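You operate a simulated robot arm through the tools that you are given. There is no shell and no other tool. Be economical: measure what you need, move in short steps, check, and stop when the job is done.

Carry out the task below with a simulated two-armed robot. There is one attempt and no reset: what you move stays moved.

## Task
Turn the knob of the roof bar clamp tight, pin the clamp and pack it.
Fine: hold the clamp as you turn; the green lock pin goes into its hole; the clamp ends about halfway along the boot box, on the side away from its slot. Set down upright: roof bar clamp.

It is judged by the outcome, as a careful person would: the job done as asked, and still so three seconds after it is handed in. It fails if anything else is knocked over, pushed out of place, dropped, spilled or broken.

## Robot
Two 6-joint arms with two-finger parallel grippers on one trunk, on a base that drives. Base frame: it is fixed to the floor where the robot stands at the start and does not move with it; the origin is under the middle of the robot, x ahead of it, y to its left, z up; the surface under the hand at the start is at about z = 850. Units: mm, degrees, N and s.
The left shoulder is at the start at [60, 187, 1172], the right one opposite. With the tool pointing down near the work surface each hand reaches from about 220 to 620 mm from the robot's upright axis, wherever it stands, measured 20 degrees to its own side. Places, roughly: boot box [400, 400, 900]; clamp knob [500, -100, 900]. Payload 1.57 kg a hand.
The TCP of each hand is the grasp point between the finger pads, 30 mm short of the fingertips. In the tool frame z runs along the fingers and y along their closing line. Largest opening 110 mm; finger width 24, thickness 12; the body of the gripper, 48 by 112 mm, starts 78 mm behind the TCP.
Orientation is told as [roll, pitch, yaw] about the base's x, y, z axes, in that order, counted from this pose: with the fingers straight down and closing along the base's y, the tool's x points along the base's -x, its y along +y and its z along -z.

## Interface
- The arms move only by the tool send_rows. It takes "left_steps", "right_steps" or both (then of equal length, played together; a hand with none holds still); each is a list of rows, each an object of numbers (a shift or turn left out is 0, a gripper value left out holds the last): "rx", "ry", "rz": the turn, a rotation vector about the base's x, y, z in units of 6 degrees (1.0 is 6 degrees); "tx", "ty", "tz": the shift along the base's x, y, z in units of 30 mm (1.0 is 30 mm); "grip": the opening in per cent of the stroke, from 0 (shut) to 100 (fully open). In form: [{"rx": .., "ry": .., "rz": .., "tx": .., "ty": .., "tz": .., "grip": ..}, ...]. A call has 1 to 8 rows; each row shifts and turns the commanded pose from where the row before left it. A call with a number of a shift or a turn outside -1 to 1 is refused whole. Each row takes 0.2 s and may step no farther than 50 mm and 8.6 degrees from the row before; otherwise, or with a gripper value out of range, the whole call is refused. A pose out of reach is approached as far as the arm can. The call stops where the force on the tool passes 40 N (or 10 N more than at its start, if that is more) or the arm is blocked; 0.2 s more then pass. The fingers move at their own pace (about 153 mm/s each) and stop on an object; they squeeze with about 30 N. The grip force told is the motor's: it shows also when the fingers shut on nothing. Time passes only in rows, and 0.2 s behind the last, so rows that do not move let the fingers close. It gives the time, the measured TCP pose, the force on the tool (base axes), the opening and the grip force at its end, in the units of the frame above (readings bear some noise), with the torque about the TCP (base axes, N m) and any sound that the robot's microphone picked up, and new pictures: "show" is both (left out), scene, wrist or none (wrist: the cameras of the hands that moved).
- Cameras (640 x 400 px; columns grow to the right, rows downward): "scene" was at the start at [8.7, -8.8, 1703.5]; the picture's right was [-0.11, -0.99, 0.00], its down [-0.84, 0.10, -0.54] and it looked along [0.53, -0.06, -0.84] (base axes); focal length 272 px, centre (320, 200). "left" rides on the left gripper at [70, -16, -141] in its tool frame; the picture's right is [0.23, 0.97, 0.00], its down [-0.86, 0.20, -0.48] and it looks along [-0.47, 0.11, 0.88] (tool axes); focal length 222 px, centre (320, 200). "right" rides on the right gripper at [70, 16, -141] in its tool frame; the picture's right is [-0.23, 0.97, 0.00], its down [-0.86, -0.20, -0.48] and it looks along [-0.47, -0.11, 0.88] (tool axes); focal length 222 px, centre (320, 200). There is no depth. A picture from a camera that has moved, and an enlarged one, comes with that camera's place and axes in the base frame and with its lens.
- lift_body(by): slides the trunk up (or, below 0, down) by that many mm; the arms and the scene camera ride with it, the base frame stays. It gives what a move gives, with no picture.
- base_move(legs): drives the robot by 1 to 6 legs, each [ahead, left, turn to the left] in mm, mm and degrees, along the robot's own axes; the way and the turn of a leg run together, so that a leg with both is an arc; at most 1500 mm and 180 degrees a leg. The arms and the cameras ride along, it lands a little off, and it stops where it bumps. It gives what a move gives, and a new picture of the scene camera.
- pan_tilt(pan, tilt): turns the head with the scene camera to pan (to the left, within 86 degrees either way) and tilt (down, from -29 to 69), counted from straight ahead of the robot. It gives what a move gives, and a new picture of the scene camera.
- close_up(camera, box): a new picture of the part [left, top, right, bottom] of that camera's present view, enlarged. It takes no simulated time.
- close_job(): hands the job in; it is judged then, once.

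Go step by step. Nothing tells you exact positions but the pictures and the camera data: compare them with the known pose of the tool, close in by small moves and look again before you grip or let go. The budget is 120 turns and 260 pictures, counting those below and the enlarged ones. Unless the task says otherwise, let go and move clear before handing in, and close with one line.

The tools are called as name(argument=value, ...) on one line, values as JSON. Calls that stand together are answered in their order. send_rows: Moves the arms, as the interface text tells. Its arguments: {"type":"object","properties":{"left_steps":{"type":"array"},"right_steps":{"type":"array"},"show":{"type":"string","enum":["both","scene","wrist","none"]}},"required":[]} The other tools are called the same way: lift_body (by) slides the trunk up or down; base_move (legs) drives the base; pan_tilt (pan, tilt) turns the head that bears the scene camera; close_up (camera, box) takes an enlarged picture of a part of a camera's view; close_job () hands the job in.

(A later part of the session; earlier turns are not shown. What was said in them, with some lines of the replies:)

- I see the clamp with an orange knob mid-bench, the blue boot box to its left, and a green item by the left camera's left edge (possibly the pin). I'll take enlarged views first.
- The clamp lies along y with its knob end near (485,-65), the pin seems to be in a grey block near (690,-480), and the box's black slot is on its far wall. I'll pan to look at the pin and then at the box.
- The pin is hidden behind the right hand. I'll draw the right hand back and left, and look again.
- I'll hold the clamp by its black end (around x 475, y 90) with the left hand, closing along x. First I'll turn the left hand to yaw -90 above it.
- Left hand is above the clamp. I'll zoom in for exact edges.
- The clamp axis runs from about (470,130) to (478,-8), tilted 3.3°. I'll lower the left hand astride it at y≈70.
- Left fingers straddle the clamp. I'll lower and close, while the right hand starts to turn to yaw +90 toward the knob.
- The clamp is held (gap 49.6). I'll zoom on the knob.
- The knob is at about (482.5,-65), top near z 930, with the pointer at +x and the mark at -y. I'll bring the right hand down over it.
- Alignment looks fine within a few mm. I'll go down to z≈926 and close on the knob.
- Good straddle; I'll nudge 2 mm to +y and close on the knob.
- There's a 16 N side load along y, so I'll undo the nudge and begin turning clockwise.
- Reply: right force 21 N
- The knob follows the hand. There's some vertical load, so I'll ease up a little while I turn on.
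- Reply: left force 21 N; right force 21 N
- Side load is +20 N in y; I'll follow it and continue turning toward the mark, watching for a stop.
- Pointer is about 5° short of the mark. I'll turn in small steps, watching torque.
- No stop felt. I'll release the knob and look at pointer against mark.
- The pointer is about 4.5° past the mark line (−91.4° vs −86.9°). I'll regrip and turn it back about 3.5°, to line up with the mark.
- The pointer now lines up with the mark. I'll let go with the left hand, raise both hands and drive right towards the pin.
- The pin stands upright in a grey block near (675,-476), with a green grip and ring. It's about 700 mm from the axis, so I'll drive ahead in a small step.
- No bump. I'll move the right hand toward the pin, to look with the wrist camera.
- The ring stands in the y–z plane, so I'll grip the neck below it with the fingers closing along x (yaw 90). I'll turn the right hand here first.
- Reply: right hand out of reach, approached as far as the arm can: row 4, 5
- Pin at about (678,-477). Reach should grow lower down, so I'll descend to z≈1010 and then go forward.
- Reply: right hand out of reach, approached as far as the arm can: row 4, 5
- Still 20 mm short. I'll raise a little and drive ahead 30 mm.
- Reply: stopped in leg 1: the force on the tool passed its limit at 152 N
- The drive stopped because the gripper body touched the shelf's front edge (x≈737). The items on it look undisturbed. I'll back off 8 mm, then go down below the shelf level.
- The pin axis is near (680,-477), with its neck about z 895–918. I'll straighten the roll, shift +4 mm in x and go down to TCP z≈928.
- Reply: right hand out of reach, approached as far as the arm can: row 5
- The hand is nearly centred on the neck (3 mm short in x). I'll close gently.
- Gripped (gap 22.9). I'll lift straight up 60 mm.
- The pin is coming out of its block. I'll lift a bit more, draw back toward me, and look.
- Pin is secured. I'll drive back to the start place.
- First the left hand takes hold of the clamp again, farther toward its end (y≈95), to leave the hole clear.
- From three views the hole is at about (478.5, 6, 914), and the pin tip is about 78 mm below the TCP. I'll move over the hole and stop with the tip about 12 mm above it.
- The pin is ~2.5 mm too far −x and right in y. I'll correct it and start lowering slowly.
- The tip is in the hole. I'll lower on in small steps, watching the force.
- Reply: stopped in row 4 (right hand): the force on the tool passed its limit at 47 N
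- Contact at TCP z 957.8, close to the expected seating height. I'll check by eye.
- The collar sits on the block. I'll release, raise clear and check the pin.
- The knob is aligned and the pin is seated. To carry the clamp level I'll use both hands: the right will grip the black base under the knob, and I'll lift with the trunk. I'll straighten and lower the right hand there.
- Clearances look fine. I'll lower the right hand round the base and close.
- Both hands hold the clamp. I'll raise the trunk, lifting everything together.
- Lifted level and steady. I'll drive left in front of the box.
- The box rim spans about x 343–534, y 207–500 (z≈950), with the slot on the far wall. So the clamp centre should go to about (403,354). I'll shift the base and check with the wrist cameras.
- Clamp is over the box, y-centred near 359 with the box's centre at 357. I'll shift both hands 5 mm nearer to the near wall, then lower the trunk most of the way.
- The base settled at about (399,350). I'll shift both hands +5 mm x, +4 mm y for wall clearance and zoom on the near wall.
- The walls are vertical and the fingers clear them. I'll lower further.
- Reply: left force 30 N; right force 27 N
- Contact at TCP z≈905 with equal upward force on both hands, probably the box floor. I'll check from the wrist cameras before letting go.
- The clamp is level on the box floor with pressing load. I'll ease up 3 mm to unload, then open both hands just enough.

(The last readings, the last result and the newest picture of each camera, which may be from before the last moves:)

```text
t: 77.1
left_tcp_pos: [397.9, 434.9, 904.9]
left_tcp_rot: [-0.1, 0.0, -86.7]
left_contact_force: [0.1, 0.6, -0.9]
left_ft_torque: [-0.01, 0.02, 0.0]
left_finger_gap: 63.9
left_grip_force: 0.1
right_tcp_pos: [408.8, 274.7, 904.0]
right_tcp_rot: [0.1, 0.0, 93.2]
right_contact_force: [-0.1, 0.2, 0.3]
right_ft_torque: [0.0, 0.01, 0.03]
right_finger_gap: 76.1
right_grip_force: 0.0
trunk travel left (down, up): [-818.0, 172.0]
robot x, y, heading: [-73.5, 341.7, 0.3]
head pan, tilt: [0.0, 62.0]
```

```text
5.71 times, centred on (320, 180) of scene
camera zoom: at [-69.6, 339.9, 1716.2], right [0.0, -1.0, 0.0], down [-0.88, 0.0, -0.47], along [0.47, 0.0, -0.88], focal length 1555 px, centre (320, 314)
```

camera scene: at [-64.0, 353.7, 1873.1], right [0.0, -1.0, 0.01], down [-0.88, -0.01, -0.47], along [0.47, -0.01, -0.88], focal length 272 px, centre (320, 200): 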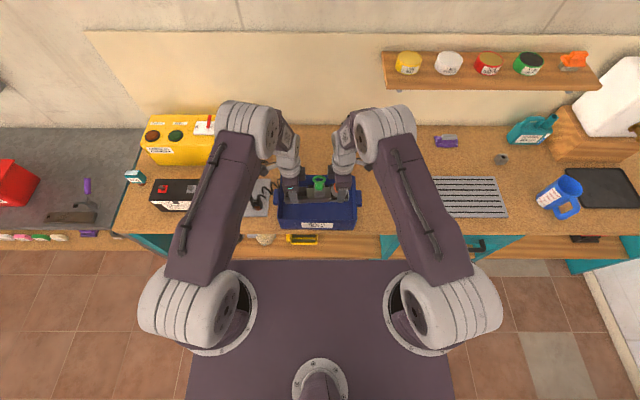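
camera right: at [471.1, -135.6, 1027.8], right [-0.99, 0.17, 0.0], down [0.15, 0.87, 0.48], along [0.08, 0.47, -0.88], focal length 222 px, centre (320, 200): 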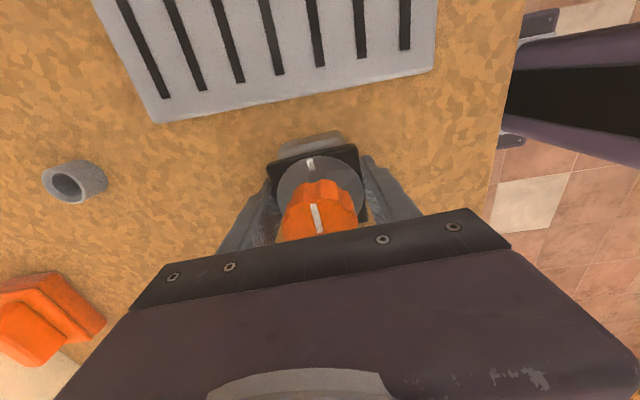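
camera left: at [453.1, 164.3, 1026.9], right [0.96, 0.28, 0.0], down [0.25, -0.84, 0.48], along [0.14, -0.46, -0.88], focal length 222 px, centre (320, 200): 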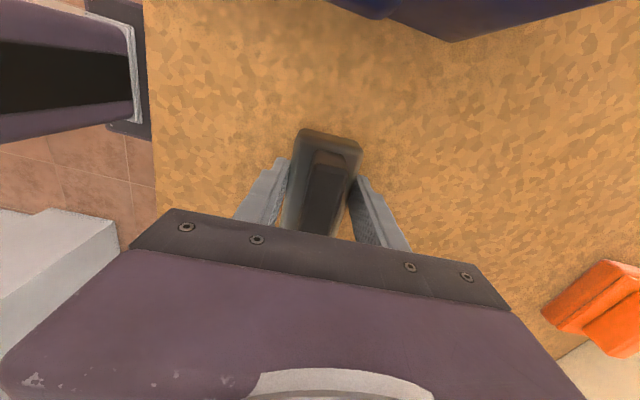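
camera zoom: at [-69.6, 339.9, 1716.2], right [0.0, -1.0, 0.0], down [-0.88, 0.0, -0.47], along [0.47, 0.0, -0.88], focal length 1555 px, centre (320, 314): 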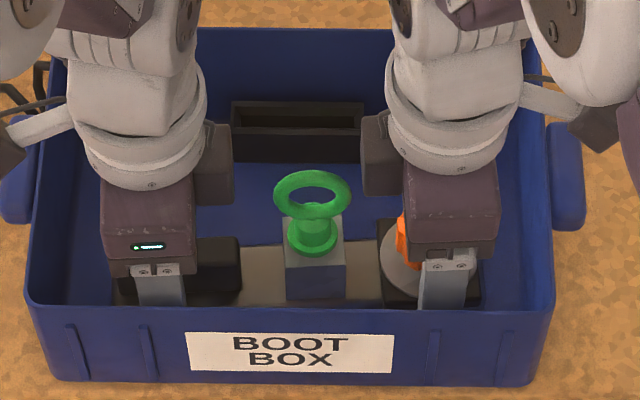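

Both hands are free. I'll raise the trunk straight up.

lift_body(by=160)

base_move(legs=[[-120, 0, 0]])

close_up(camera="scene", box=[240, 60, 400, 190])

close_up(camera="left", box=[0, 0, 640, 400])

```text
t: 78.9
left_tcp_pos: [399.7, 435.4, 1066.5]
left_tcp_rot: [0.1, 0.0, -86.9]
left_contact_force: [0.2, 0.5, -0.1]
left_ft_torque: [0.01, 0.03, 0.03]
left_finger_gap: 63.8
left_grip_force: 0.1
right_tcp_pos: [408.1, 274.4, 1063.7]
right_tcp_rot: [0.0, 0.0, 93.1]
right_contact_force: [0.8, 0.0, 0.4]
right_ft_torque: [0.02, 0.0, 0.01]
right_finger_gap: 75.8
right_grip_force: 0.1
trunk travel left (down, up): [-978.0, 12.0]
robot x, y, heading: [-76.0, 341.5, 0.1]
head pan, tilt: [0.0, 62.0]
```

```text
t: 80.2
left_tcp_pos: [283.2, 436.1, 1064.3]
left_tcp_rot: [-0.1, 0.1, -86.7]
left_contact_force: [0.3, 0.4, 0.2]
left_ft_torque: [0.01, 0.04, 0.02]
left_finger_gap: 63.8
left_grip_force: 0.1
right_tcp_pos: [293.2, 275.2, 1063.1]
right_tcp_rot: [0.2, 0.0, 93.3]
right_contact_force: [0.3, 0.1, -0.7]
right_ft_torque: [-0.02, 0.03, -0.02]
right_finger_gap: 76.0
right_grip_force: 0.2
trunk travel left (down, up): [-978.0, 12.0]
robot x, y, heading: [-195.4, 338.0, 0.3]
head pan, tilt: [0.0, 62.0]
camera scene: at [-182.4, 339.5, 1876.2], right [0.0, -1.0, 0.0], down [-0.88, 0.0, -0.47], along [0.47, 0.0, -0.88], focal length 272 px, centre (320, 200)
```

scene: 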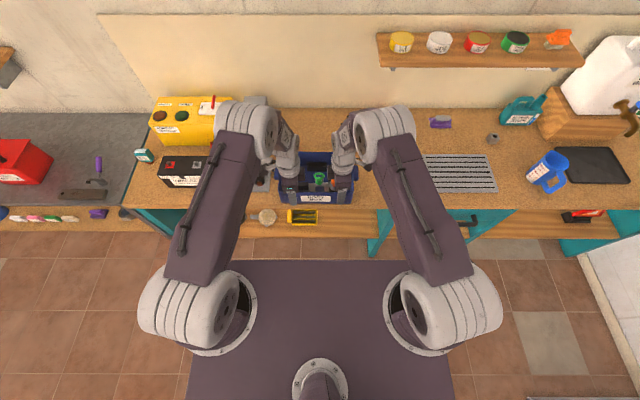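

```text
3.08 times, centred on (320, 125) of scene
camera zoom: at [-182.4, 339.5, 1876.2], right [0.0, -1.0, 0.0], down [-0.88, 0.0, -0.47], along [0.47, 0.0, -0.88], focal length 837 px, centre (320, 431)
```

zoom: 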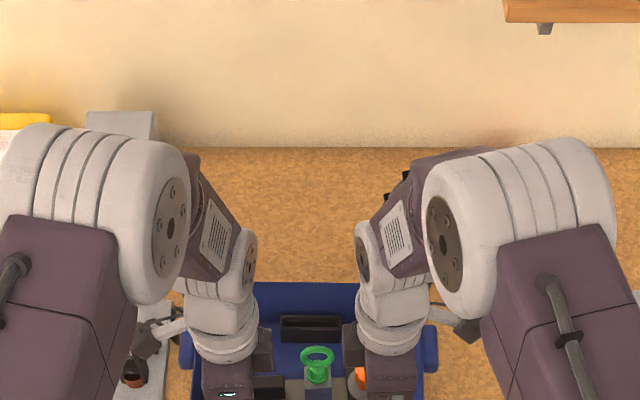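

```text
1.00 times, centred on (320, 200) of left (not enlarged: the box is as wide or as high as the picture)
camera zoom: at [262.2, 503.5, 1203.6], right [0.96, 0.28, 0.0], down [0.25, -0.84, 0.48], along [0.13, -0.46, -0.88], focal length 222 px, centre (320, 200)
```

zoom: 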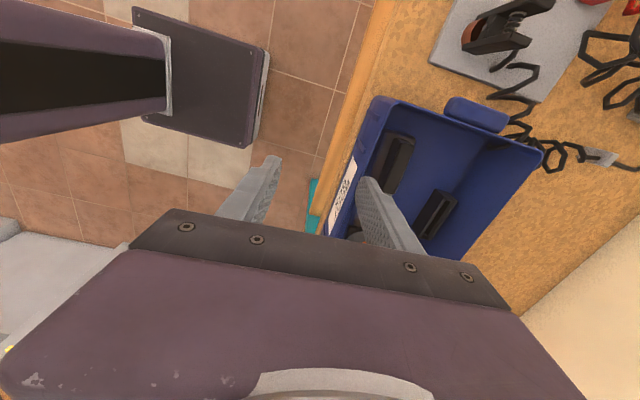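

Everything looks in place; I'll spread the hands apart for a final look.

send_rows(left_steps=[{"ty": 1}, {"ty": 1}, {"ty": 1}, {"ty": 1}], right_steps=[{"ty": -1}, {"ty": -1}, {"ty": -1}, {"ty": -1}], show="none")

close_up(camera="scene", box=[260, 135, 380, 220])

```text
t: 81.2
left_tcp_pos: [278.7, 557.6, 1066.8]
left_tcp_rot: [0.1, 0.0, -86.7]
left_contact_force: [-0.2, -0.1, -0.3]
left_ft_torque: [-0.01, 0.01, 0.03]
left_finger_gap: 63.8
left_grip_force: 0.1
right_tcp_pos: [289.3, 154.5, 1064.2]
right_tcp_rot: [0.0, 0.0, 93.2]
right_contact_force: [0.0, -0.2, 0.6]
right_ft_torque: [0.0, 0.03, 0.03]
right_finger_gap: 76.1
right_grip_force: 0.1
trunk travel left (down, up): [-978.0, 12.0]
robot x, y, heading: [-193.4, 341.0, 0.1]
head pan, tilt: [0.0, 62.0]
```

```text
4.71 times, centred on (320, 178) of scene
camera zoom: at [-190.2, 339.5, 1876.2], right [0.0, -1.0, 0.0], down [-0.88, 0.0, -0.47], along [0.47, 0.0, -0.88], focal length 1280 px, centre (320, 306)
```

zoom: 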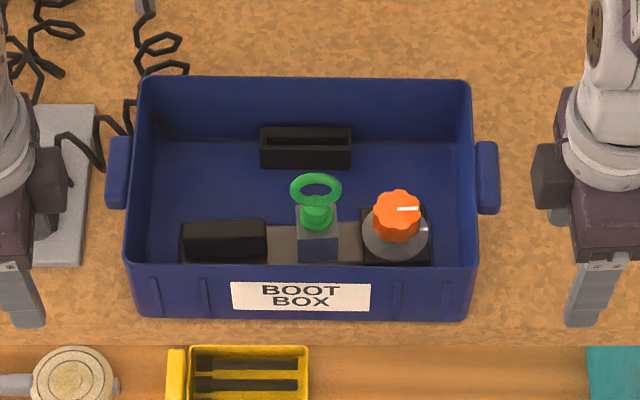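

The clamp stands upright in the box, halfway along and on the side away from the slot. The pin is seated and the knob is on its mark, so I'm handing in.

close_job()

```text
The job is handed in.
```

The job is handed in: the knob is turned to its mark, the pin is in its hole, and the clamp stands upright about halfway along the boot box, on the side away from the slot. I felt no hard stop when tightening, so I set the knob by its mark. While I fetched the pin, the right hand bumped the front edge of the shelf, and everything on it stayed in place.
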